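You operate a simulated robot arm through the tools that you are given. There is no shell and no other tool.

The job below is to be done with a simulated robot arm. You get a single attempt, and the scene is never put back.

JOB
Put things in order on the top of the kit cart. At the end: the silver steel bracket from the top of the kit cart stands where the brown small carton (marked "VALVES") stood; the orange red pivot peg stands where the silver steel bracket stood; the grey cup stands where the orange red pivot peg stood; the brown small carton from the top of the kit cart is on the yellow tray; whatever was shut is shut again. Leave all else as you found it, and nothing knocked over.

The check looks at the end state, three seconds after you hand in, the way a careful person would. Anything else that was tipped, shoved, dropped, spilled or broken makes it a failure.

ROBOT AND FRAMES
A 7-joint arm with a two-finger parallel gripper, fixed in place. Base frame: the origin is at the foot of the arm, x ahead of it, y to its left, z up; the work surface is at about z = 90. Readings come in cm, degrees, newtons and seconds.
With the tool pointing down near the work surface it reaches from about 30 to 68 cm from the base axis. Its first joint turns from -66.0 to 66.0 degrees. Payload 1.57 kg.
The TCP is the grasp point between the finger pads, 3 cm short of the fingertips. In the tool frame z runs along the fingers and y along their closing line. Largest opening 11 cm; finger width 2.4, thickness 1.2; the body of the gripper, 4.8 by 11.2 cm, starts 7.8 cm behind the TCP.
Orientation is that of the tool frame in the base frame, as a unit quaternion [w, x, y, z]. With the fingers straight down and closing along the base's y, the tool's x points along the base's -x, its y along +y and its z along -z.

CONTROLS
- The arm moves only by the tool play_rows. Its argument "commands" is a list of rows, each an object of numbers (a shift or turn left out is 0, a gripper value left out holds the last): "dx", "dy", "dz": the shift along the tool's x, y, z in cm; "wx", "wy", "wz": the turn, a rotation vector about the tool's x, y, z in degrees; "claw": the opening, from 0 (shut) to 1 (fully open). In form: [{"dx": .., "dy": .., "dz": .., "wx": .., "wy": .., "wz": .., "claw": ..}, ...]. A call has 1 to 20 rows; each row shifts and turns the commanded pose from where the row before left it, along the tool's axes as they then stand. Each row takes 0.2 s and may step no farther than 5 cm and 8.6 degrees from the row before; otherwise, or with a gripper value out of range, the whole call is refused. Where a pose cannot be reached the arm comes as near as it can. A force on the tool above 40 N (or 10 N above the force at the start of the call, whichever is more), or a blocked arm, ends the call early, and 0.2 s more pass. The fingers move at their own pace (about 10.8 cm/s each) and stop on an object; they squeeze with about 22 N. The grip force told is the motor's: it shows also when the fingers shut on nothing. Time passes only in rows, and 0.2 s behind the last, so rows that do not move let the fingers close. The reply holds the time, the measured pose of the TCP, the force on the tool along the base axes, the opening and the grip force, in the units named above and with some noise, with the torque about the TCP (base axes, N m) and any sound that the robot's microphone picked up, and new pictures: "pictures" is both (left out), scene, wrist or none.
- Cameras (640 x 400 px; columns grow to the right, rows downward): "scene" is fixed at [16.29, -39.32, 139.43]; the picture's right is [0.79, -0.61, 0.00], its down [-0.40, -0.52, -0.76] and it looks along [0.46, 0.60, -0.65] (base axes); focal length 276 px, centre (320, 200). "wrist" rides on the gripper at [7, 1.6, -14.1] in the tool frame; the picture's right is [-0.23, 0.97, 0.00], its down [-0.86, -0.20, -0.48] and it looks along [-0.47, -0.11, 0.88] (tool axes); focal length 222 px, centre (320, 200). There is no depth. A picture from a camera that has moved, and an enlarged one, comes with that camera's place and axes in the base frame and with its lens.
- inspect(camera, box): a new picture of the part [left, top, right, bottom] of that camera's present view, enlarged. No time passes.
- job_done(): hands the job in; it is judged then, once.

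Nothing tells you positions but the pictures and the camera data. Unless the task says otherwise, let go and move clear before handing in.

The tools are called after "Request:" as a command line: name --argument value ..., lists and objects as JSON in quotes. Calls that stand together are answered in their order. play_rows: Moves the arm, as the interface text tells. Its arguments: {"type":"object","properties":{"commands":{"type":"array","items":{"type":"object","properties":{"dx":{"type":"number"},"dy":{"type":"number"},"dz":{"type":"number"},"wx":{"type":"number"},"wy":{"type":"number"},"wz":{"type":"number"},"claw":{"type":"number"}}}},"pictures":{"type":"string","enum":["both","scene","wrist","none"]}},"required":["commands"]} The other tools are called the same way: inspect (camera, box) takes an enlarged picture of a part of a camera's view; job_done () hands the job in.

At the start:

```text
clock: 0.0
ee_pos: [42.63, -6.64, 118.66]
tcp_rot: [0.0, 0.0, 1.0, 0.001]
contact_force: [-0.1, -0.5, -0.2]
moment: [0.0, 0.0, -0.01]
finger_gap: 10.97
grasp_force: 0.1
```

scene: 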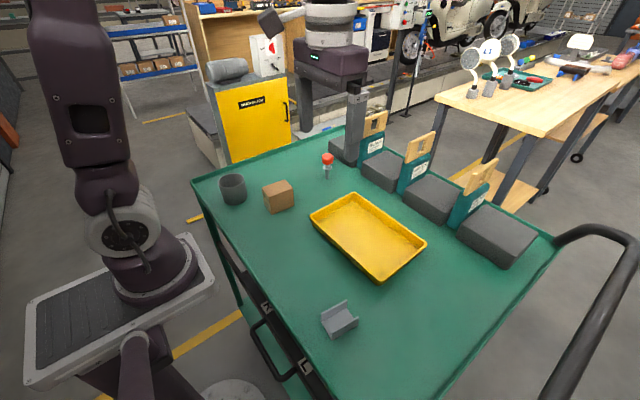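
wrist: 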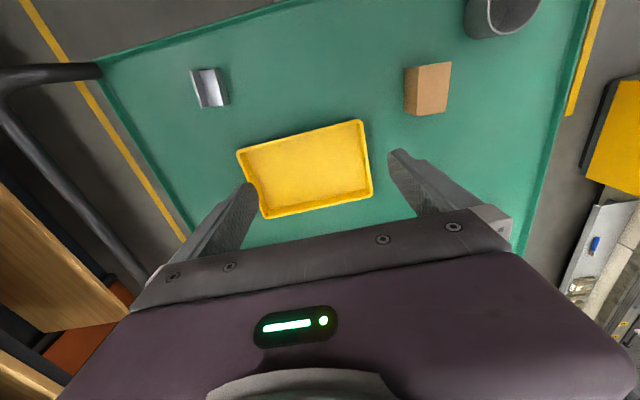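

I see a green cart top with a grey cup, a brown carton, an orange-red peg, a yellow tray and a silver bracket, plus grey items along the far edge. I'll take enlarged views first to locate everything.

Request:
inspect --camera "scene" --box '[190, 130, 350, 230]'

Request:
inspect --camera "scene" --box '[280, 260, 440, 360]'

Request:
inspect --camera "scene" --box '[300, 80, 560, 280]'

Request:
inspect --camera "wrist" --box '[160, 0, 560, 250]'

```text
4.00 times, centred on (270, 180) of scene
camera zoom: at [16.29, -39.32, 139.43], right [0.79, -0.61, 0.0], down [-0.4, -0.52, -0.76], along [0.46, 0.6, -0.65], focal length 1102 px, centre (520, 280)
```

zoom: 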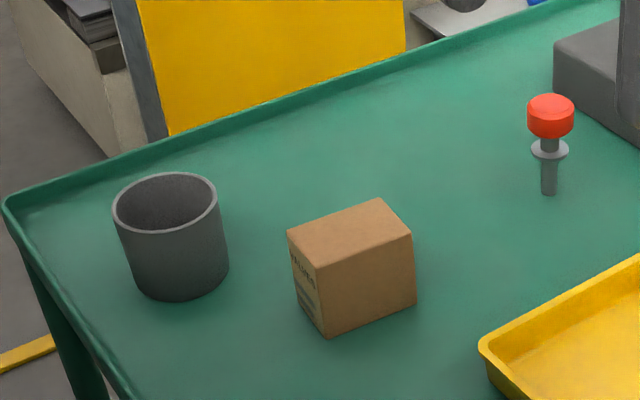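

```text
4.00 times, centred on (360, 310) of scene
camera zoom: at [16.29, -39.32, 139.43], right [0.79, -0.61, 0.0], down [-0.4, -0.52, -0.76], along [0.46, 0.6, -0.65], focal length 1102 px, centre (160, -240)
```

zoom: 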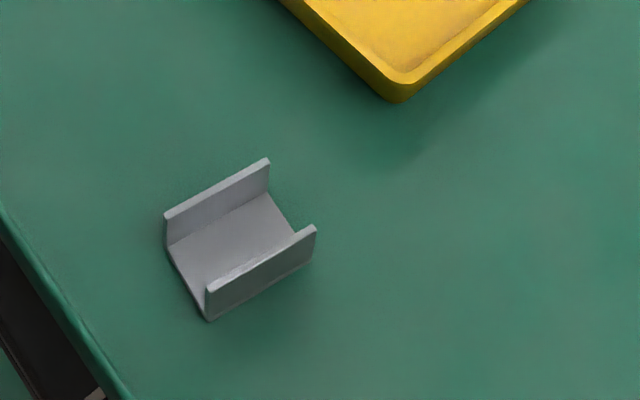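

```text
2.00 times, centred on (430, 180) of scene
camera zoom: at [16.29, -39.32, 139.43], right [0.79, -0.61, 0.0], down [-0.4, -0.52, -0.76], along [0.46, 0.6, -0.65], focal length 551 px, centre (100, 240)
```

zoom: 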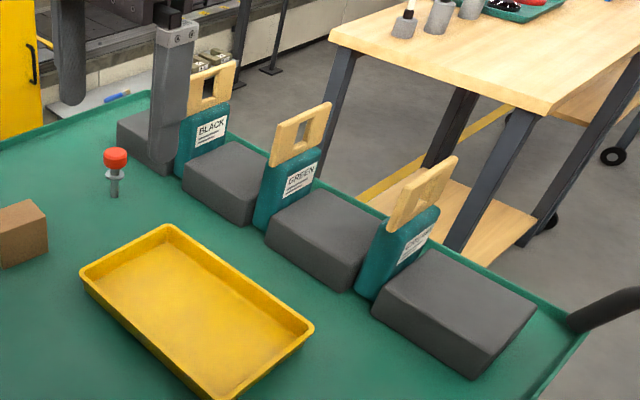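

```text
1.60 times, centred on (360, 125) of wrist
camera zoom: at [35.74, -5.0, 132.86], right [0.23, 0.97, 0.0], down [0.86, -0.2, 0.48], along [0.47, -0.11, -0.88], focal length 355 px, centre (256, 320)
```

zoom: 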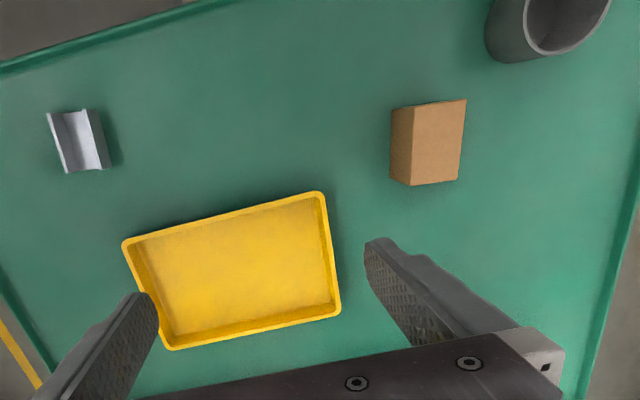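

The layout is roughly clear. I need closer views of the gripper, the peg and the far blocks before planning the route.

Request:
inspect --camera "scene" --box '[300, 60, 460, 190]'

Request:
inspect --camera "scene" --box '[300, 140, 364, 190]'

Request:
inspect --camera "scene" --box '[180, 200, 340, 400]'

Request:
inspect --camera "scene" --box '[200, 0, 400, 130]'

```text
3.08 times, centred on (380, 125) of scene
camera zoom: at [16.29, -39.32, 139.43], right [0.79, -0.61, 0.0], down [-0.4, -0.52, -0.76], along [0.46, 0.6, -0.65], focal length 848 px, centre (135, 431)
```

zoom: 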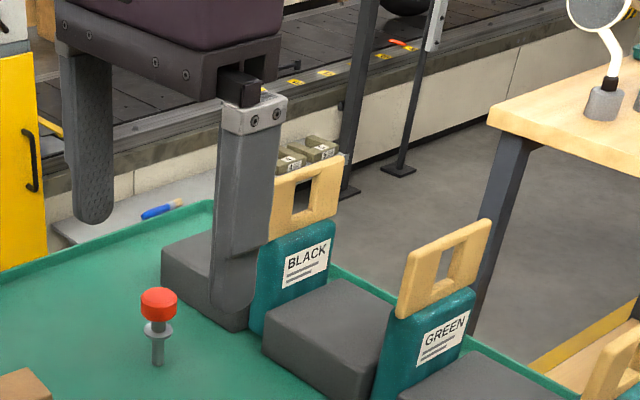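

```text
8.00 times, centred on (332, 165) of scene
camera zoom: at [16.29, -39.32, 139.43], right [0.79, -0.61, 0.0], down [-0.4, -0.52, -0.76], along [0.46, 0.6, -0.65], focal length 2205 px, centre (224, 480)
```

zoom: 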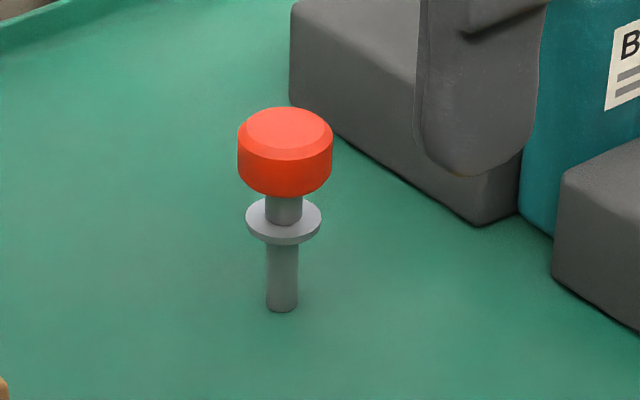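

```text
2.00 times, centred on (260, 300) of scene
camera zoom: at [16.29, -39.32, 139.43], right [0.79, -0.61, 0.0], down [-0.4, -0.52, -0.76], along [0.46, 0.6, -0.65], focal length 551 px, centre (440, 0)
```

zoom: 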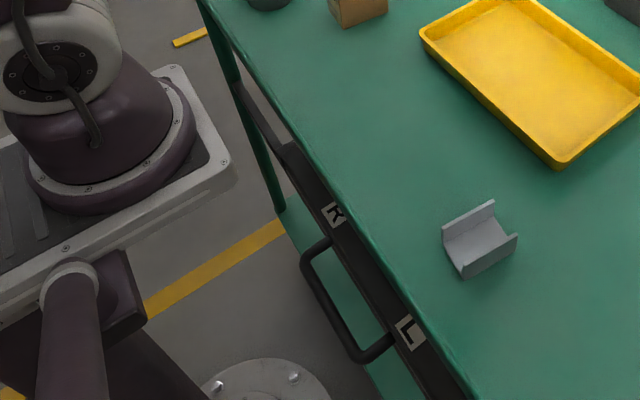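

```text
3.08 times, centred on (300, 65) of scene
camera zoom: at [16.29, -39.32, 139.43], right [0.79, -0.61, 0.0], down [-0.4, -0.52, -0.76], along [0.46, 0.6, -0.65], focal length 848 px, centre (382, 615)
```

zoom: 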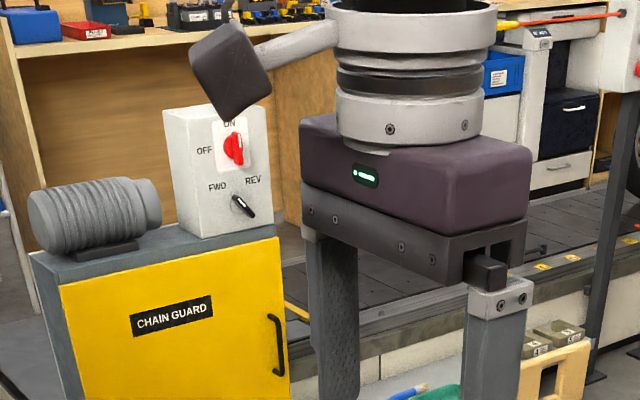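

The carton is near (41, 11), the bracket near (33, -23), the peg near (59, 13), the cup near (33, 21) and the tray centre near (51, -11). The row of grey blocks starts at about x = 68. I'll hover over the carton first to refine its position with the wrist camera.

Request:
play_rows --commands '[{"dx": 0.29, "dy": 3.53, "dz": 1.6}, {"dx": 0.29, "dy": 3.53, "dz": 1.6}, {"dx": 0.29, "dy": 3.53, "dz": 1.6}, {"dx": 0.29, "dy": 3.53, "dz": 1.6}, {"dx": 0.27, "dy": 3.52, "dz": 1.6}, {}]' --pictures "both"

```text
clock: 1.4
ee_pos: [40.91, 11.19, 111.03]
tcp_rot: [0.0, 0.0, 1.0, 0.001]
contact_force: [0.2, 0.0, 0.3]
moment: [-0.02, 0.01, -0.01]
finger_gap: 11.01
grasp_force: 0.2
camera wrist: at [34.09, 12.81, 125.12], right [0.23, 0.97, 0.0], down [0.86, -0.2, 0.48], along [0.47, -0.11, -0.88], focal length 222 px, centre (320, 200)
```

scene: 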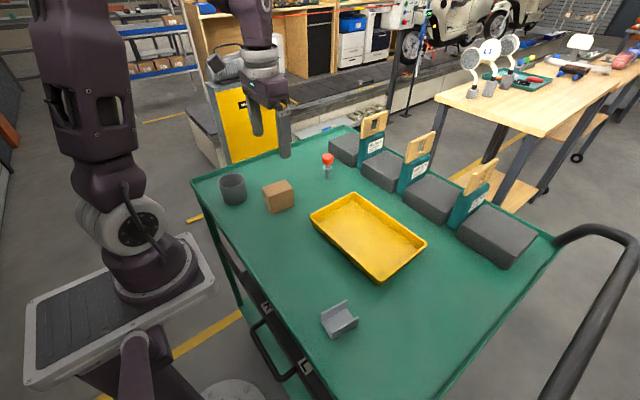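
wrist: 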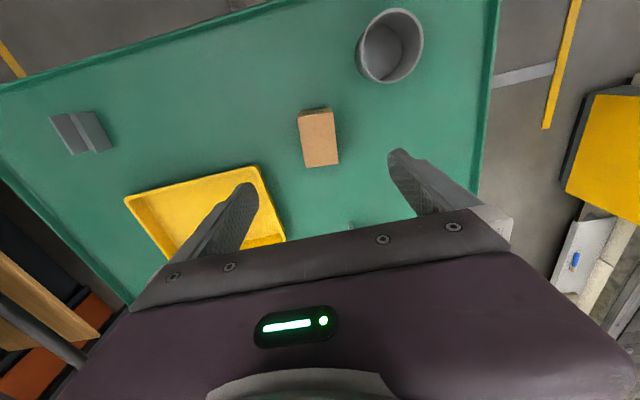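

Request:
inspect --camera "wrist" --box '[260, 80, 380, 180]'

Request:
inspect --camera "wrist" --box '[340, 0, 440, 90]'

```text
4.00 times, centred on (320, 130) of wrist
camera zoom: at [34.09, 12.81, 125.12], right [0.23, 0.97, 0.0], down [0.86, -0.2, 0.48], along [0.47, -0.11, -0.88], focal length 888 px, centre (320, 480)
```

zoom: 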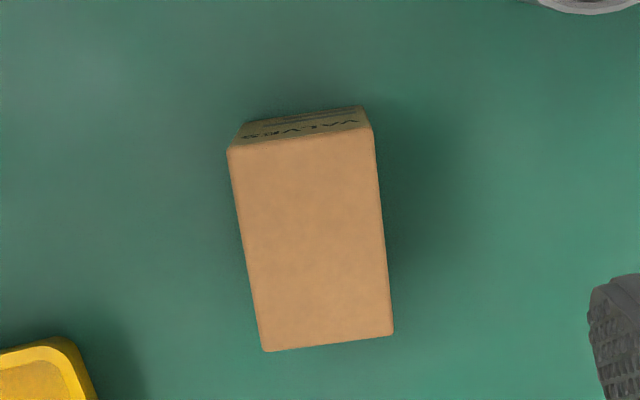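

```text
4.44 times, centred on (390, 45) of wrist
camera zoom: at [34.09, 12.81, 125.12], right [0.23, 0.97, 0.0], down [0.86, -0.2, 0.48], along [0.47, -0.11, -0.88], focal length 987 px, centre (9, 889)
```

zoom: 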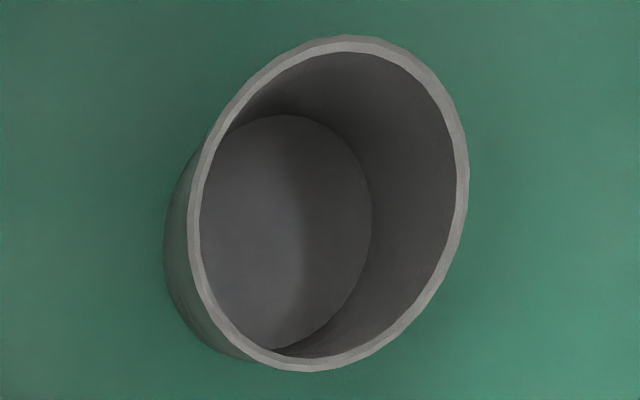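

The carton's top centre comes out near (41.15, 11.0), long side along x and turned about -5.5°, and the cup is empty. I'll do a short still call to see how noisy the pose reading is.

Request:
play_rows --commands '[{}]' --pictures "none"

Request:
play_rows --commands '[{}]' --pictures "none"

Request:
play_rows --commands '[{}]' --pictures "wrist"

```text
clock: 1.8
ee_pos: [41.07, 11.22, 111.02]
tcp_rot: [0.0, -0.001, 1.0, 0.0]
contact_force: [-0.4, -0.2, 0.4]
moment: [0.01, -0.03, 0.0]
finger_gap: 10.99
grasp_force: 0.1
```

```text
clock: 2.2
ee_pos: [41.1, 11.06, 110.98]
tcp_rot: [0.0, 0.001, 1.0, 0.001]
contact_force: [-0.2, 0.3, -0.2]
moment: [0.0, -0.01, -0.01]
finger_gap: 10.98
grasp_force: 0.0
```

```text
clock: 2.6
ee_pos: [41.05, 11.14, 110.92]
tcp_rot: [0.0, 0.0, 1.0, 0.0]
contact_force: [-0.1, -0.1, -0.6]
moment: [0.02, -0.01, 0.01]
finger_gap: 11.03
grasp_force: 0.0
camera wrist: at [34.1, 12.77, 125.15], right [0.23, 0.97, 0.0], down [0.86, -0.2, 0.48], along [0.47, -0.11, -0.88], focal length 222 px, centre (320, 200)
```

wrist: 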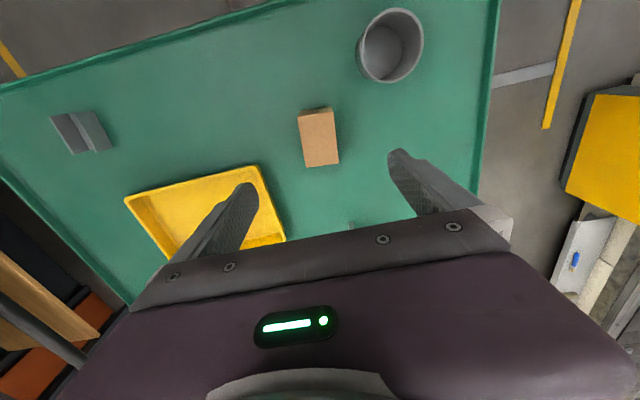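

The reading noise is about 0.1 cm, and the TCP is near (41.07, 11.16, 111.0). I'll turn 5.5° clockwise and come down partway over the carton to check alignment.

Request:
play_rows --commands '[{"dx": -0.09, "dy": -0.18, "dz": 2}, {"wz": 5.5, "dz": 2}, {"dz": 3}, {"dz": 2}, {"dz": 1}, {}]' --pictures "both"

```text
clock: 4.0
ee_pos: [41.36, 10.91, 100.72]
tcp_rot: [0.0, 0.047, 0.999, 0.0]
contact_force: [-0.1, 0.5, 0.2]
moment: [0.01, -0.01, 0.03]
finger_gap: 11.0
grasp_force: 0.1
camera wrist: at [34.52, 13.25, 114.89], right [0.32, 0.95, 0.0], down [0.83, -0.28, 0.48], along [0.45, -0.15, -0.88], focal length 222 px, centre (320, 200)
```

scene: 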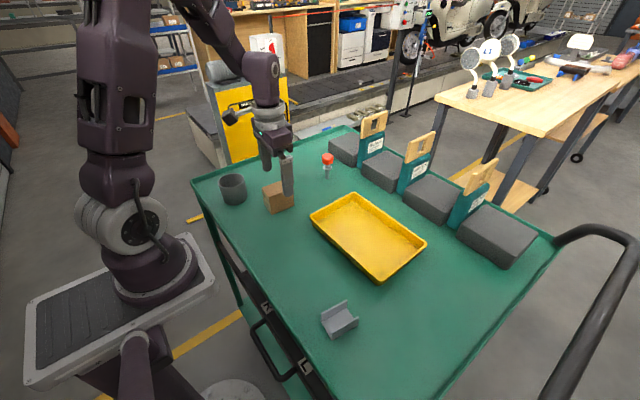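
wrist: 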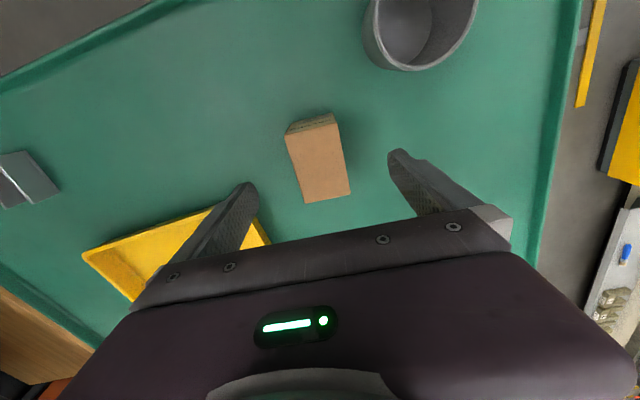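

Request:
inspect --camera "wrist" --box '[240, 90, 400, 220]'

Request:
play_rows --commands '[{}]' --pictures "none"

Request:
play_rows --commands '[{}]' --pictures "none"

```text
3.08 times, centred on (320, 155) of wrist
camera zoom: at [34.52, 13.25, 114.89], right [0.32, 0.95, 0.0], down [0.83, -0.28, 0.48], along [0.45, -0.15, -0.88], focal length 684 px, centre (320, 338)
```

zoom: 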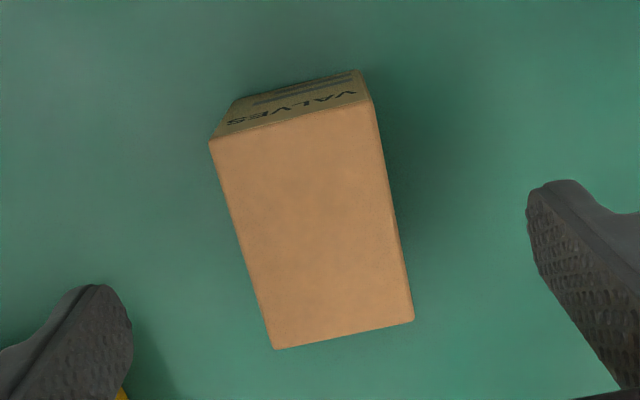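

```text
clock: 4.4
ee_pos: [41.25, 10.94, 100.76]
tcp_rot: [0.0, 0.048, 0.999, -0.001]
contact_force: [0.9, 0.0, -0.2]
moment: [0.0, 0.01, 0.01]
finger_gap: 11.0
grasp_force: 0.0
```

```text
clock: 4.8
ee_pos: [41.32, 10.94, 100.8]
tcp_rot: [0.0, 0.048, 0.999, 0.0]
contact_force: [-0.3, 0.1, 0.3]
moment: [-0.02, 0.01, 0.05]
finger_gap: 10.99
grasp_force: 0.0
```

The carton is centred within 0.2 cm and square between the fingers. I'll descend and grip it.

Request:
play_rows --commands '[{"dx": 0.17, "dz": 2}, {"dz": 2}, {"dz": 1.5}, {"dz": 1.0}, {}, {"claw": 0}, {"claw": 0}, {"claw": 0}, {"claw": 0}]' --pictures "both"

```text
clock: 6.8
ee_pos: [41.17, 10.91, 94.3]
tcp_rot: [0.0, 0.048, 0.999, 0.0]
contact_force: [-0.1, 0.3, 0.0]
moment: [0.03, -0.05, -0.03]
finger_gap: 4.55
grasp_force: 22.2
camera wrist: at [34.35, 13.06, 108.33], right [0.32, 0.95, 0.0], down [0.83, -0.28, 0.48], along [0.45, -0.15, -0.88], focal length 222 px, centre (320, 200)
```

scene: 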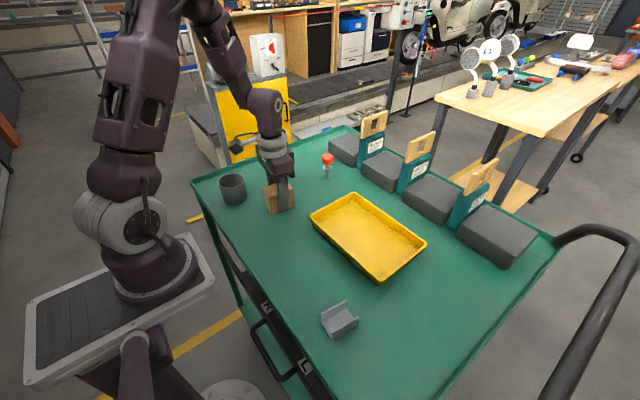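
wrist: 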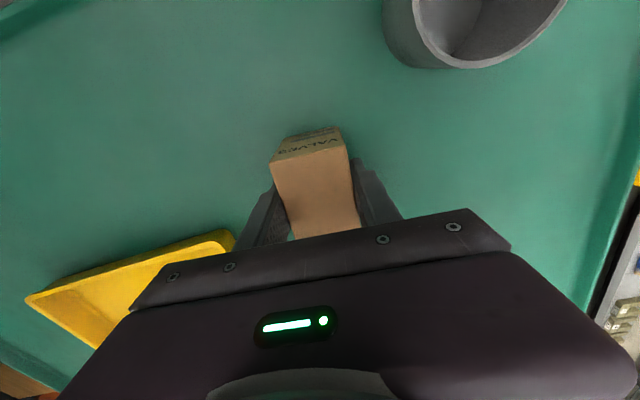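

The carton is gripped with a 4.55 cm gap at 22 N. I'll lift it straight up and check it holds.

Request:
play_rows --commands '[{"dz": -0.5, "claw": 0}, {"dz": -1.5}, {"dz": -2.5}, {"dz": -3}, {"dz": -3}, {"dz": -2.5}, {"dz": -1}, {}]' --pictures "both"

```text
clock: 8.6
ee_pos: [41.42, 10.72, 108.27]
tcp_rot: [0.0, 0.048, 0.999, 0.001]
contact_force: [-0.3, 0.5, -0.9]
moment: [0.04, 0.02, -0.01]
finger_gap: 4.55
grasp_force: 22.0
camera wrist: at [34.53, 13.05, 122.41], right [0.32, 0.95, 0.0], down [0.83, -0.28, 0.48], along [0.45, -0.15, -0.88], focal length 222 px, centre (320, 200)
```

scene: 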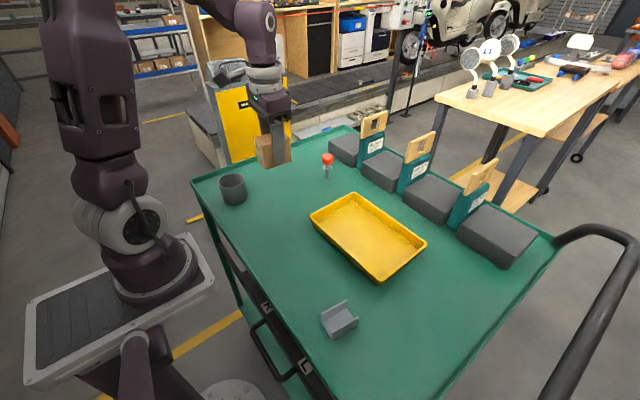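
wrist: 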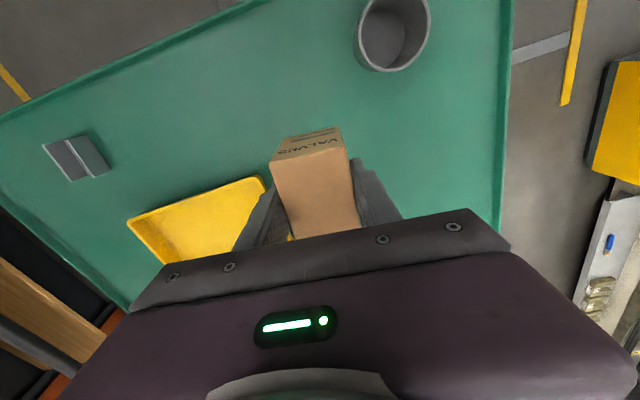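

The carton is held firmly. Next I carry it over to the tray.

Request:
play_rows --commands '[{"dx": -0.75, "dy": -1.31}, {"dx": -1.5, "dy": -2.62}, {"dx": -1.5, "dy": -2.62}, {"dx": -1.5, "dy": -2.62}, {"dx": -1.5, "dy": -2.62}, {"dx": -1.5, "dy": -2.62}, {"dx": -1.5, "dy": -2.62}, {"dx": -1.5, "dy": -2.62}, {"dx": -0.7, "dy": -1.3}, {}, {}]' --pictures "both"

```text
clock: 11.0
ee_pos: [51.01, -11.28, 108.22]
tcp_rot: [0.0, 0.048, 0.999, 0.0]
contact_force: [-0.5, 0.2, -2.2]
moment: [-0.01, 0.0, -0.01]
finger_gap: 4.57
grasp_force: 22.4
camera wrist: at [44.23, -8.98, 122.39], right [0.32, 0.95, 0.0], down [0.83, -0.28, 0.48], along [0.45, -0.15, -0.88], focal length 222 px, centre (320, 200)
```

scene: 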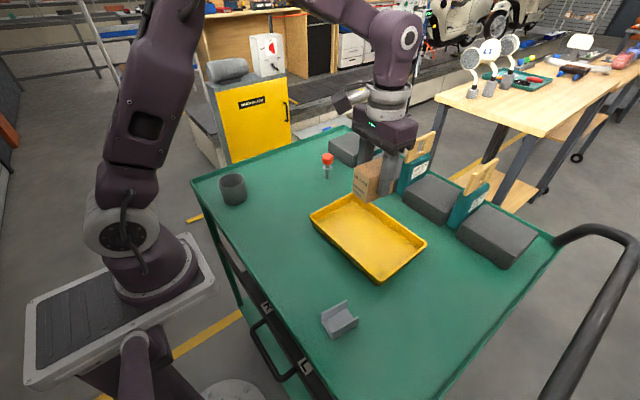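
wrist: 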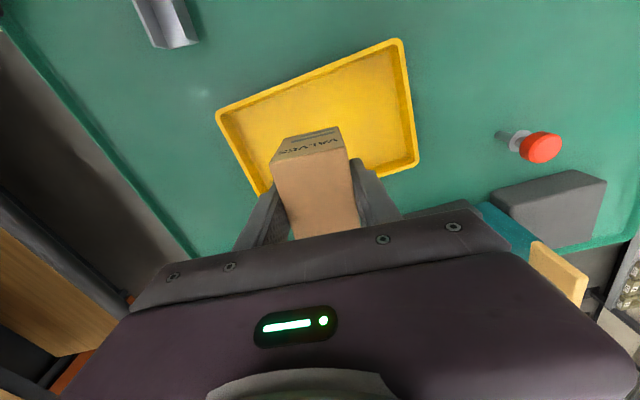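

I'm over the tray centre, with the tray aligned to the base axes. I'll turn back 5.5° and lower toward the tray floor.

Request:
play_rows --commands '[{"wz": -5.5}, {"dz": 2.5, "dy": 0.2, "dx": 0.2}, {"dz": 3}, {"dz": 3}, {"dz": 2.5}, {"dz": 1.3}, {"dz": 0.5}, {}, {}]' --pictures "both"

```text
clock: 13.0
ee_pos: [51.04, -10.96, 95.28]
tcp_rot: [0.001, 0.0, 1.0, 0.0]
contact_force: [-1.1, -0.9, -1.0]
moment: [0.01, 0.01, -0.02]
finger_gap: 4.57
grasp_force: 21.9
camera wrist: at [44.0, -9.31, 109.53], right [0.23, 0.97, 0.0], down [0.86, -0.2, 0.48], along [0.47, -0.11, -0.88], focal length 222 px, centre (320, 200)
```

scene: 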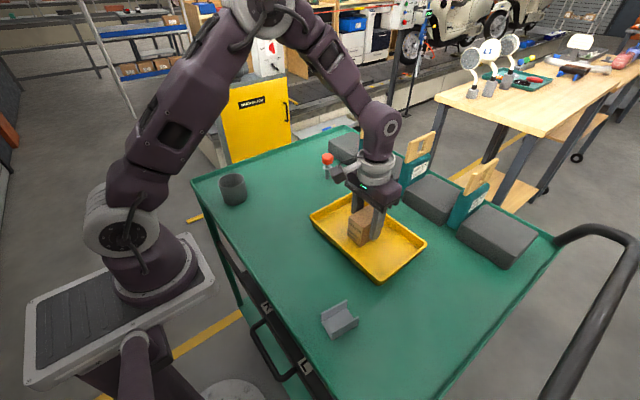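
wrist: 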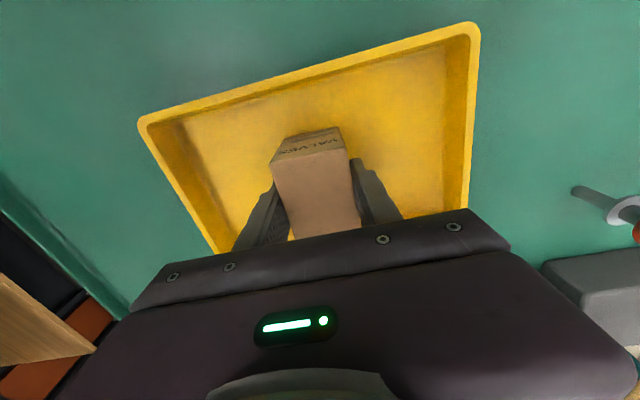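

No contact yet, so I'll lower in small steps and watch the force.

Request:
play_rows --commands '[{"dz": 0.25}, {}]' --pictures "none"

Request:
play_rows --commands '[{"dz": 0.2}, {}]' --pictures "none"

Request:
play_rows --commands '[{"dz": 0.1}, {}]' --pictures "none"

```text
clock: 13.6
ee_pos: [50.93, -10.97, 95.15]
tcp_rot: [0.0, 0.0, 1.0, 0.0]
contact_force: [0.2, 1.1, -2.1]
moment: [-0.01, -0.04, -0.01]
finger_gap: 4.55
grasp_force: 22.2
```

```text
clock: 14.2
ee_pos: [50.95, -10.98, 94.9]
tcp_rot: [0.0, 0.0, 1.0, 0.0]
contact_force: [0.2, 0.7, -1.3]
moment: [-0.02, -0.01, -0.02]
finger_gap: 4.58
grasp_force: 22.6
```

```text
clock: 14.8
ee_pos: [50.96, -10.96, 94.81]
tcp_rot: [0.001, -0.001, 1.0, 0.001]
contact_force: [0.0, 0.4, -1.5]
moment: [0.02, 0.0, -0.02]
finger_gap: 4.55
grasp_force: 21.5
```

Request:
play_rows --commands '[{"dz": 0.1}, {}]' --pictures "none"

Request:
play_rows --commands '[{"dz": 0.1}, {}]' --pictures "none"

Request:
inspect --camera "scene" --box '[310, 180, 430, 280]'

```text
clock: 15.4
ee_pos: [50.91, -10.83, 94.78]
tcp_rot: [-0.001, 0.0, 1.0, 0.0]
contact_force: [-0.1, 1.1, -1.2]
moment: [-0.02, -0.02, 0.03]
finger_gap: 4.54
grasp_force: 22.0
```

```text
clock: 16.0
ee_pos: [50.81, -11.03, 94.61]
tcp_rot: [0.0, 0.0, 1.0, 0.0]
contact_force: [-0.3, -0.4, -1.4]
moment: [0.04, 0.0, 0.01]
finger_gap: 4.55
grasp_force: 22.0
```

```text
4.00 times, centred on (370, 230) of scene
camera zoom: at [16.29, -39.32, 139.42], right [0.79, -0.61, 0.0], down [-0.4, -0.52, -0.76], along [0.46, 0.6, -0.65], focal length 1102 px, centre (120, 80)
```

zoom: 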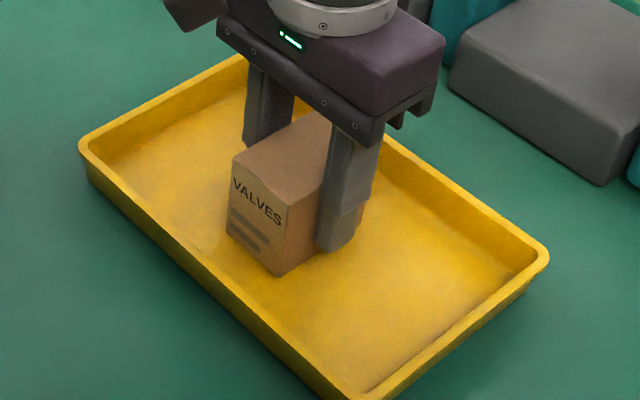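

Request:
play_rows --commands '[{"dz": 0.1}, {}]' --pictures "none"

Request:
play_rows --commands '[{"dz": 0.08}, {}]' --pictures "none"

```text
clock: 16.6
ee_pos: [50.89, -11.03, 94.61]
tcp_rot: [0.001, -0.001, 1.0, 0.0]
contact_force: [-1.7, -2.2, 13.1]
moment: [-0.02, 0.21, 0.02]
finger_gap: 4.55
grasp_force: 21.7
```

```text
clock: 17.2
ee_pos: [50.82, -10.96, 94.44]
tcp_rot: [0.001, 0.0, 1.0, 0.001]
contact_force: [0.7, -2.7, 17.5]
moment: [-0.02, -0.05, 0.0]
finger_gap: 4.58
grasp_force: 21.4
```

Contact is made on the tray floor. I'll ease off slightly, open the fingers moderately and go up.

Request:
play_rows --commands '[{"dz": -0.12}, {"claw": 0.5}, {"claw": 0.65}, {"claw": 0.65}, {"dz": -1}, {"dz": -2}, {"dz": -3}, {"dz": -3}, {"dz": -3}, {}]' --pictures "both"

```text
clock: 19.4
ee_pos: [50.96, -10.86, 106.62]
tcp_rot: [0.0, 0.0, 1.0, 0.0]
contact_force: [0.7, -0.2, -0.4]
moment: [0.01, 0.01, 0.0]
finger_gap: 7.15
grasp_force: 0.1
camera wrist: at [43.97, -9.29, 120.76], right [0.23, 0.97, 0.0], down [0.86, -0.2, 0.48], along [0.47, -0.11, -0.88], focal length 222 px, centre (320, 200)
```

scene: 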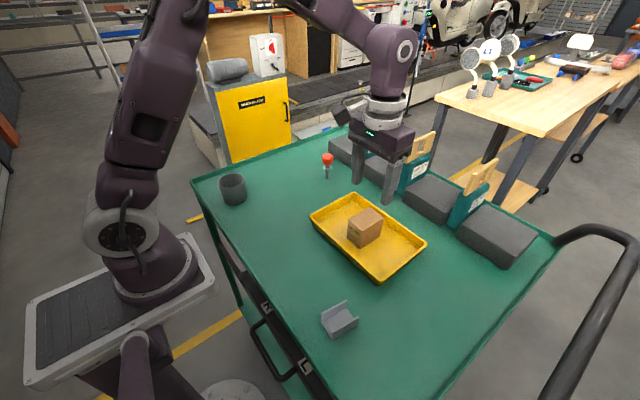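
wrist: 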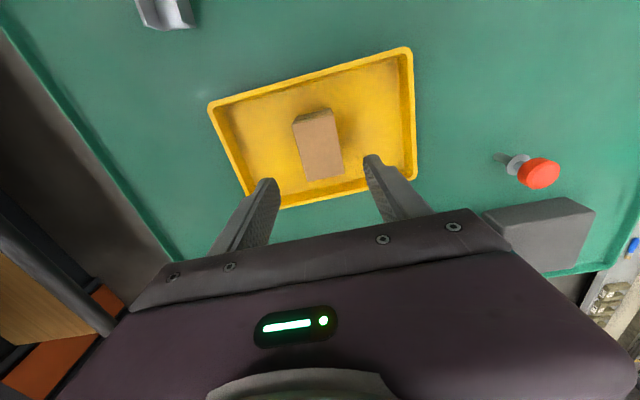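

The carton stands on the tray. I'm moving over to the bracket near (33.2, -23.1).

Request:
play_rows --commands '[{"dx": 2.95, "dy": -2.03, "claw": 0.7}, {"dx": 2.95, "dy": -2.03}, {"dx": 2.95, "dy": -2.03}, {"dx": 2.95, "dy": -2.03}, {"dx": 2.95, "dy": -2.03}, {"dx": 2.95, "dy": -2.0}, {}]' --pictures "both"

Request:
inspect --camera "wrist" --box '[260, 80, 380, 180]'

Request:
play_rows --commands '[{}]' --pictures "none"

```text
clock: 21.0
ee_pos: [33.24, -23.14, 106.44]
tcp_rot: [0.0, 0.001, 1.0, 0.0]
contact_force: [0.2, -0.1, -0.1]
moment: [-0.02, 0.02, 0.01]
finger_gap: 7.68
grasp_force: 0.1
camera wrist: at [26.24, -21.45, 120.54], right [0.23, 0.97, 0.0], down [0.85, -0.2, 0.48], along [0.47, -0.11, -0.88], focal length 222 px, centre (320, 200)
```

scene: 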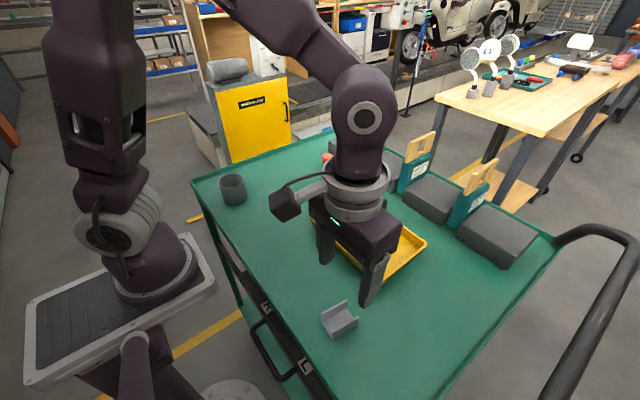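
wrist: 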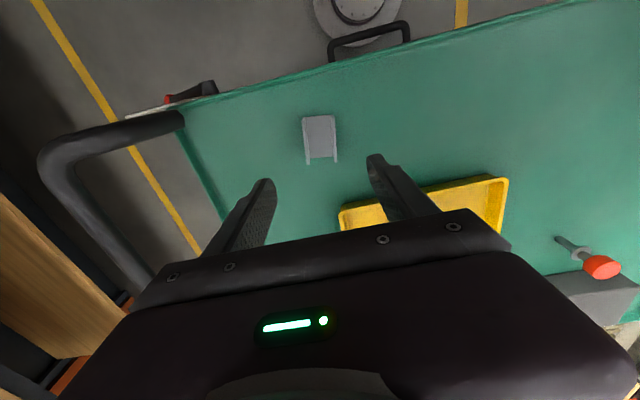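

```text
4.00 times, centred on (320, 130) of wrist
camera zoom: at [26.24, -21.45, 120.54], right [0.23, 0.97, 0.0], down [0.85, -0.2, 0.48], along [0.47, -0.11, -0.88], focal length 888 px, centre (320, 480)
```

zoom: 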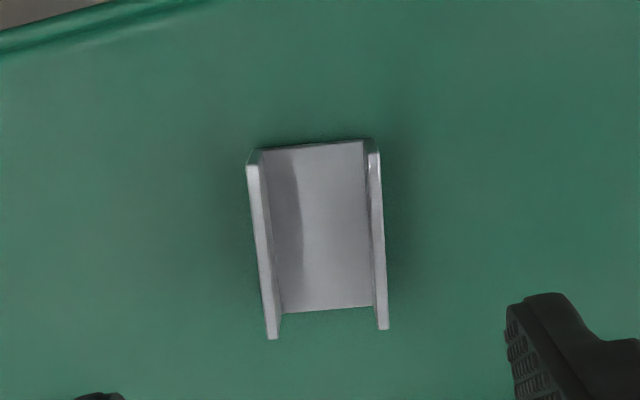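

```text
clock: 21.4
ee_pos: [33.29, -23.18, 106.39]
tcp_rot: [0.0, 0.0, 1.0, 0.001]
contact_force: [0.2, 1.2, 0.4]
moment: [0.0, -0.02, 0.02]
finger_gap: 7.71
grasp_force: 0.0
```

The bracket is centred near (33.13, -23.08), turned about -7.9°, with flanges 3.9 cm apart. I'll align, descend to just above the surface and grip across the flanges.

Request:
play_rows --commands '[{"dx": 0.12, "dy": 0.04}, {"wz": 7.9}, {"dz": 3}, {"dz": 3}, {"dz": 2.5}, {"dz": 1.5}, {"dz": 1}, {}]' --pictures "both"

Request:
inspect --camera "wrist" --box '[220, 90, 400, 220]'

Request:
inspect --camera "scene" --box '[280, 260, 440, 360]'

```text
clock: 23.2
ee_pos: [33.29, -22.92, 95.78]
tcp_rot: [-0.001, 0.069, 0.998, 0.0]
contact_force: [0.0, 0.2, -0.5]
moment: [0.01, 0.02, -0.02]
finger_gap: 7.69
grasp_force: 0.1
camera wrist: at [26.57, -20.42, 109.79], right [0.36, 0.93, 0.0], down [0.82, -0.31, 0.48], along [0.45, -0.17, -0.88], focal length 222 px, centre (320, 200)
```

scene: 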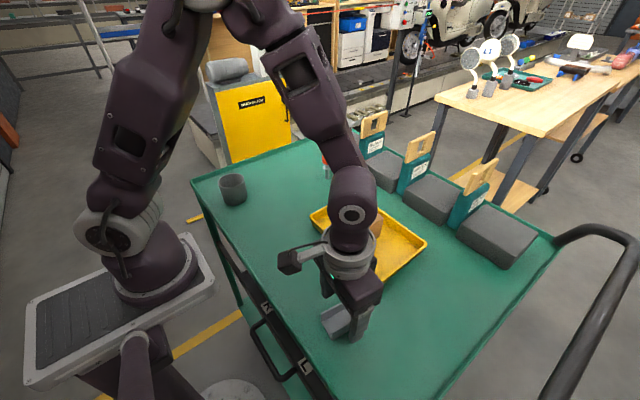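
wrist: 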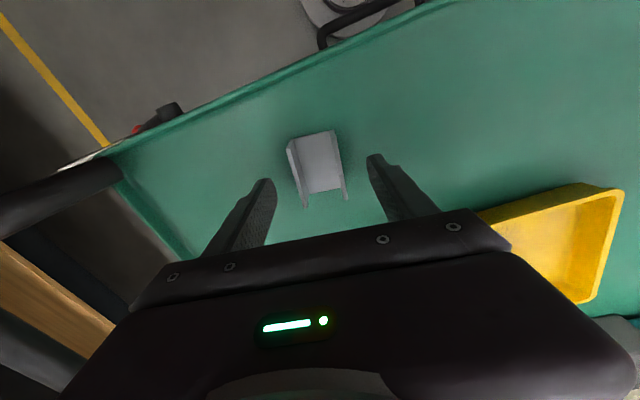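

```text
3.08 times, centred on (310, 155) of wrist
camera zoom: at [26.57, -20.42, 109.79], right [0.36, 0.93, 0.0], down [0.82, -0.31, 0.48], along [0.45, -0.17, -0.88], focal length 684 px, centre (351, 338)
```

zoom: 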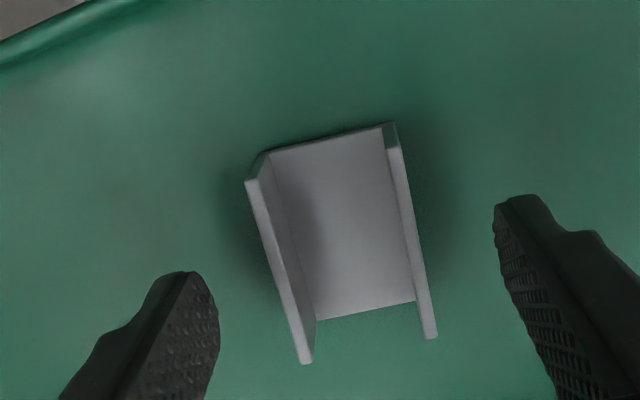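

```text
4.00 times, centred on (360, 310) of scene
camera zoom: at [16.29, -39.32, 139.42], right [0.79, -0.61, 0.0], down [-0.4, -0.52, -0.76], along [0.46, 0.6, -0.65], focal length 1102 px, centre (160, -240)
```

zoom: 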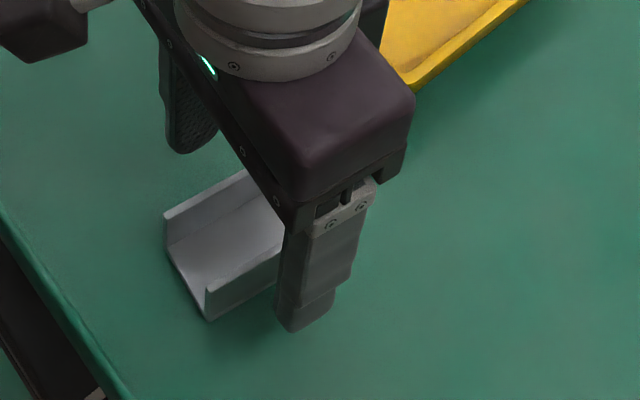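

Alignment is good, needing only about a 0.1 cm shift. I'll descend so the fingertips are just above the surface and close.

Request:
play_rows --commands '[{"dx": 0.1, "dy": -0.14, "dz": 1.0}, {"dz": 0.8}, {"dz": 0.5}, {}, {"claw": 0.3}, {"claw": 0}, {"claw": 0}, {"claw": 0}]' --pictures "both"

Request:
inspect --camera "scene" --box '[280, 260, 440, 360]'

```text
clock: 25.0
ee_pos: [32.9, -23.22, 93.49]
tcp_rot: [0.0, 0.069, 0.998, -0.001]
contact_force: [0.7, -0.9, 0.6]
moment: [-0.02, 0.0, 0.02]
finger_gap: 3.93
grasp_force: 21.6
camera wrist: at [26.28, -20.62, 107.57], right [0.36, 0.93, 0.0], down [0.82, -0.32, 0.48], along [0.45, -0.17, -0.88], focal length 222 px, centre (320, 200)
```

scene: 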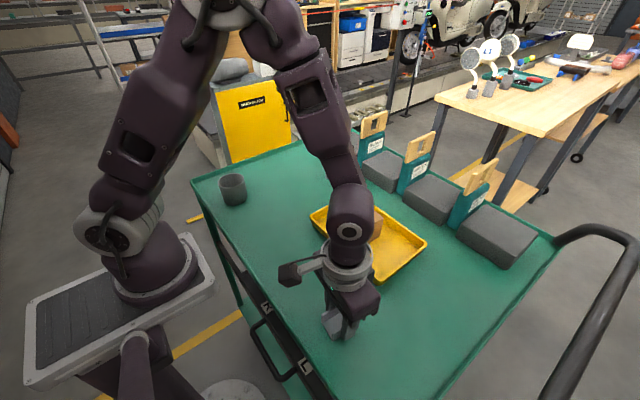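
wrist: 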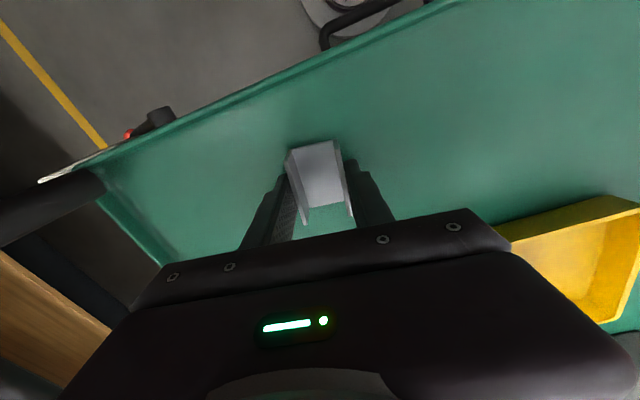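

```text
4.00 times, centred on (360, 310) of scene
camera zoom: at [16.29, -39.32, 139.42], right [0.79, -0.61, 0.0], down [-0.4, -0.52, -0.76], along [0.46, 0.6, -0.65], focal length 1102 px, centre (160, -240)
```

zoom: 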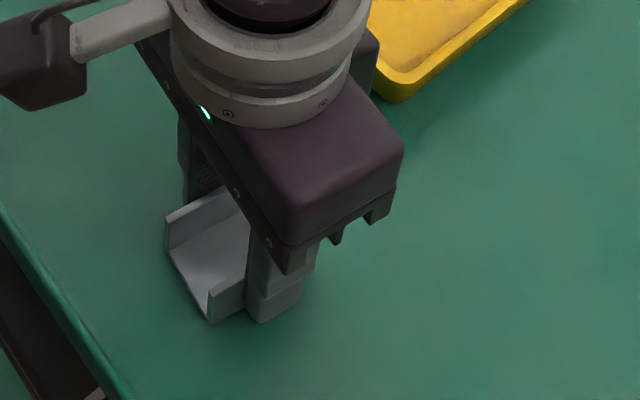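

The bracket is gripped with a 3.93 cm gap. I'll lift it and carry it to the carton's former spot at (41.15, 10.97).

Request:
play_rows --commands '[{"dz": -0.5}, {"dz": -1.5}, {"dz": -2.5}, {"dz": -2.5}, {"dz": -2.5}, {"dz": -1.5}, {"dz": -1}, {"wz": -2.4}, {}]' --pictures "both"

```text
clock: 27.0
ee_pos: [33.06, -23.24, 105.38]
tcp_rot: [0.0, 0.048, 0.999, 0.0]
contact_force: [0.3, 0.1, -1.0]
moment: [0.04, 0.03, 0.02]
finger_gap: 3.94
grasp_force: 22.0
camera wrist: at [26.29, -20.92, 119.55], right [0.32, 0.95, 0.0], down [0.83, -0.28, 0.48], along [0.45, -0.15, -0.88], focal length 222 px, centre (320, 200)
```

scene: 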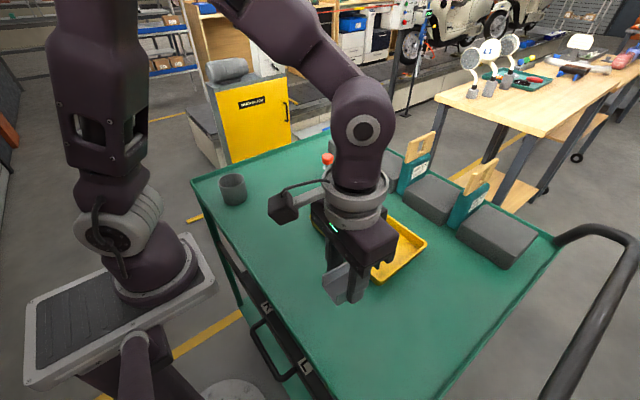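
wrist: 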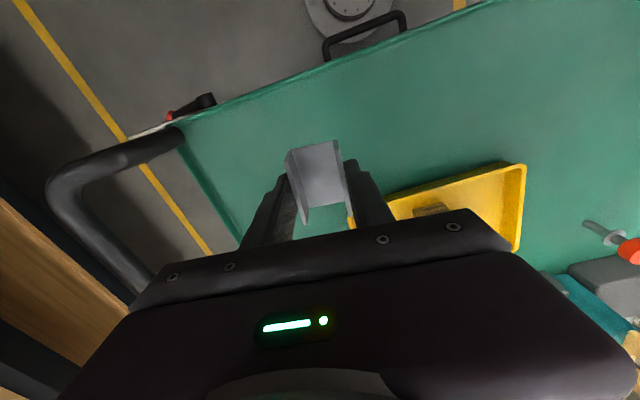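

The bracket is held. I'm carrying it across now.

Request:
play_rows --commands '[{"dx": -0.2, "dy": 1.45}, {"dx": -0.397, "dy": 2.9}, {"dx": -0.397, "dy": 2.9}, {"dx": -0.397, "dy": 2.9}, {"dx": -0.397, "dy": 2.9}, {"dx": -0.397, "dy": 2.9}, {"dx": -0.397, "dy": 2.9}, {"dx": -0.397, "dy": 2.9}, {"dx": -0.397, "dy": 2.9}, {"dx": -0.397, "dy": 2.9}, {"dx": -0.397, "dy": 2.9}, {"dx": -0.397, "dy": 2.9}, {"dx": -0.193, "dy": 1.44}, {}, {}]' --pictures "both"

Request:
play_rows --commands '[{}]' --pictures "none"

```text
clock: 30.2
ee_pos: [41.0, 11.12, 105.01]
tcp_rot: [0.0, 0.047, 0.999, 0.0]
contact_force: [-0.6, -0.2, -1.6]
moment: [0.01, 0.02, -0.03]
finger_gap: 3.94
grasp_force: 22.4
camera wrist: at [34.15, 13.4, 119.16], right [0.32, 0.95, 0.0], down [0.83, -0.28, 0.48], along [0.45, -0.15, -0.88], focal length 222 px, centre (320, 200)
```

scene: 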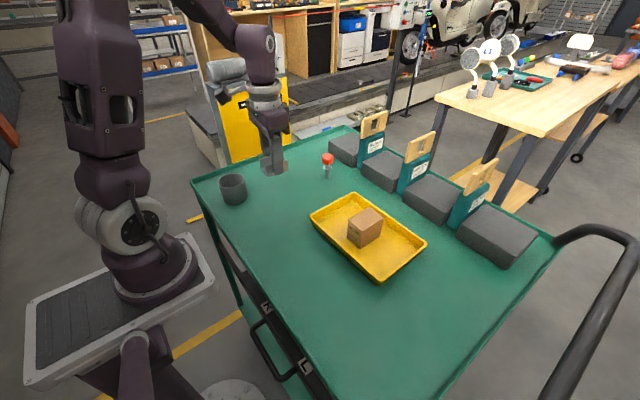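
wrist: 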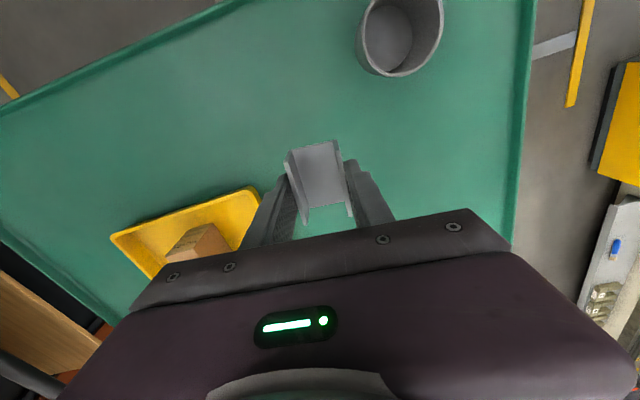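

```text
clock: 30.6
ee_pos: [40.95, 11.12, 104.99]
tcp_rot: [-0.001, 0.049, 0.999, 0.0]
contact_force: [0.4, -0.5, -0.7]
moment: [-0.03, 0.04, -0.02]
finger_gap: 3.95
grasp_force: 22.4
```

Request:
play_rows --commands '[{"dx": -0.195, "dy": -0.152, "dz": 1.5}, {"dz": 3}, {"dz": 3}, {"dz": 2}, {"dz": 1.2}, {"dz": 0.4}, {}]' --pictures "both"

Request:
play_rows --commands '[{}]' --pictures "none"

```text
clock: 32.2
ee_pos: [41.16, 10.94, 94.19]
tcp_rot: [0.0, 0.049, 0.999, 0.0]
contact_force: [-0.6, 0.5, -1.0]
moment: [0.0, 0.02, 0.0]
finger_gap: 3.97
grasp_force: 21.6
camera wrist: at [34.39, 13.11, 108.29], right [0.32, 0.95, 0.0], down [0.83, -0.28, 0.48], along [0.45, -0.15, -0.88], focal length 222 px, centre (320, 200)
```

scene: 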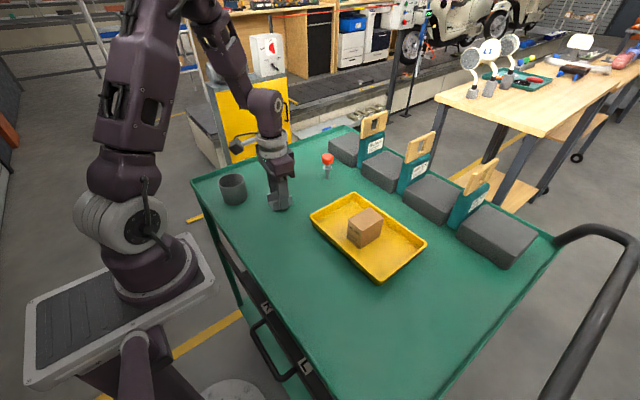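
wrist: 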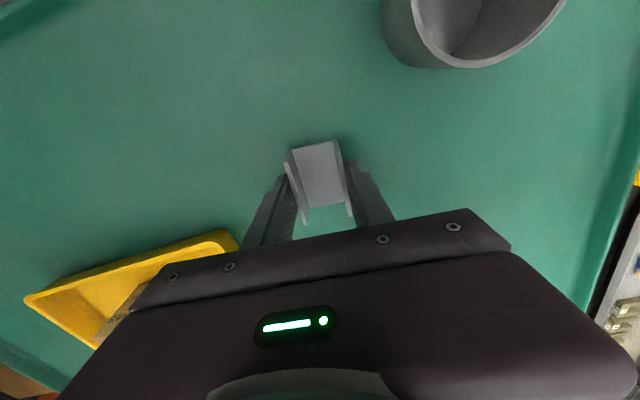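

```text
clock: 32.6
ee_pos: [41.15, 10.78, 94.13]
tcp_rot: [0.0, 0.048, 0.999, 0.0]
contact_force: [0.2, 0.1, -1.7]
moment: [-0.02, 0.01, 0.04]
finger_gap: 3.95
grasp_force: 22.4
```

Request:
play_rows --commands '[{"dz": 0.3, "dy": 0.07}, {}]' --pictures "none"

Request:
play_rows --commands '[{"dz": 0.15}, {}]' --pictures "none"

Request:
play_rows --commands '[{"dz": 0.1}, {}]' --pictures "none"

```text
clock: 33.2
ee_pos: [41.15, 10.92, 93.67]
tcp_rot: [0.0, 0.048, 0.999, 0.001]
contact_force: [0.2, -0.3, -1.4]
moment: [0.0, -0.02, -0.04]
finger_gap: 3.93
grasp_force: 22.4
```

```text
clock: 33.8
ee_pos: [41.14, 10.89, 93.6]
tcp_rot: [0.0, 0.049, 0.999, 0.0]
contact_force: [-0.3, -0.6, -1.4]
moment: [0.02, 0.03, 0.01]
finger_gap: 3.95
grasp_force: 22.1
```

```text
clock: 34.4
ee_pos: [41.15, 10.84, 93.63]
tcp_rot: [0.0, 0.047, 0.999, 0.0]
contact_force: [0.7, 0.7, -0.5]
moment: [-0.01, -0.01, 0.01]
finger_gap: 3.92
grasp_force: 22.0
```

Request:
play_rows --commands '[{"dz": 0.08}, {}]' --pictures "none"

Request:
play_rows --commands '[{"dz": 0.08}, {}]' --pictures "none"

```text
clock: 35.0
ee_pos: [41.34, 10.92, 93.55]
tcp_rot: [-0.001, 0.048, 0.999, 0.0]
contact_force: [0.7, -1.4, 0.0]
moment: [0.02, 0.01, 0.0]
finger_gap: 3.93
grasp_force: 22.1
```

```text
clock: 35.6
ee_pos: [41.29, 10.92, 93.57]
tcp_rot: [0.0, 0.048, 0.999, 0.0]
contact_force: [-0.5, -1.0, -0.6]
moment: [0.01, -0.01, 0.04]
finger_gap: 3.96
grasp_force: 21.5
```

Request:
play_rows --commands '[{"dz": 0.08}, {}]' --pictures "none"

Request:
play_rows --commands '[{"dz": 0.06}, {}]' --pictures "none"

```text
clock: 36.2
ee_pos: [41.3, 10.84, 93.3]
tcp_rot: [0.001, 0.048, 0.999, 0.0]
contact_force: [-0.7, 0.6, 12.2]
moment: [0.03, 0.2, -0.02]
finger_gap: 3.9
grasp_force: 22.6
```

```text
clock: 36.8
ee_pos: [41.36, 10.88, 93.25]
tcp_rot: [0.001, 0.048, 0.999, 0.001]
contact_force: [-1.2, 0.4, 31.9]
moment: [-0.06, 0.19, -0.04]
finger_gap: 3.94
grasp_force: 22.3
```

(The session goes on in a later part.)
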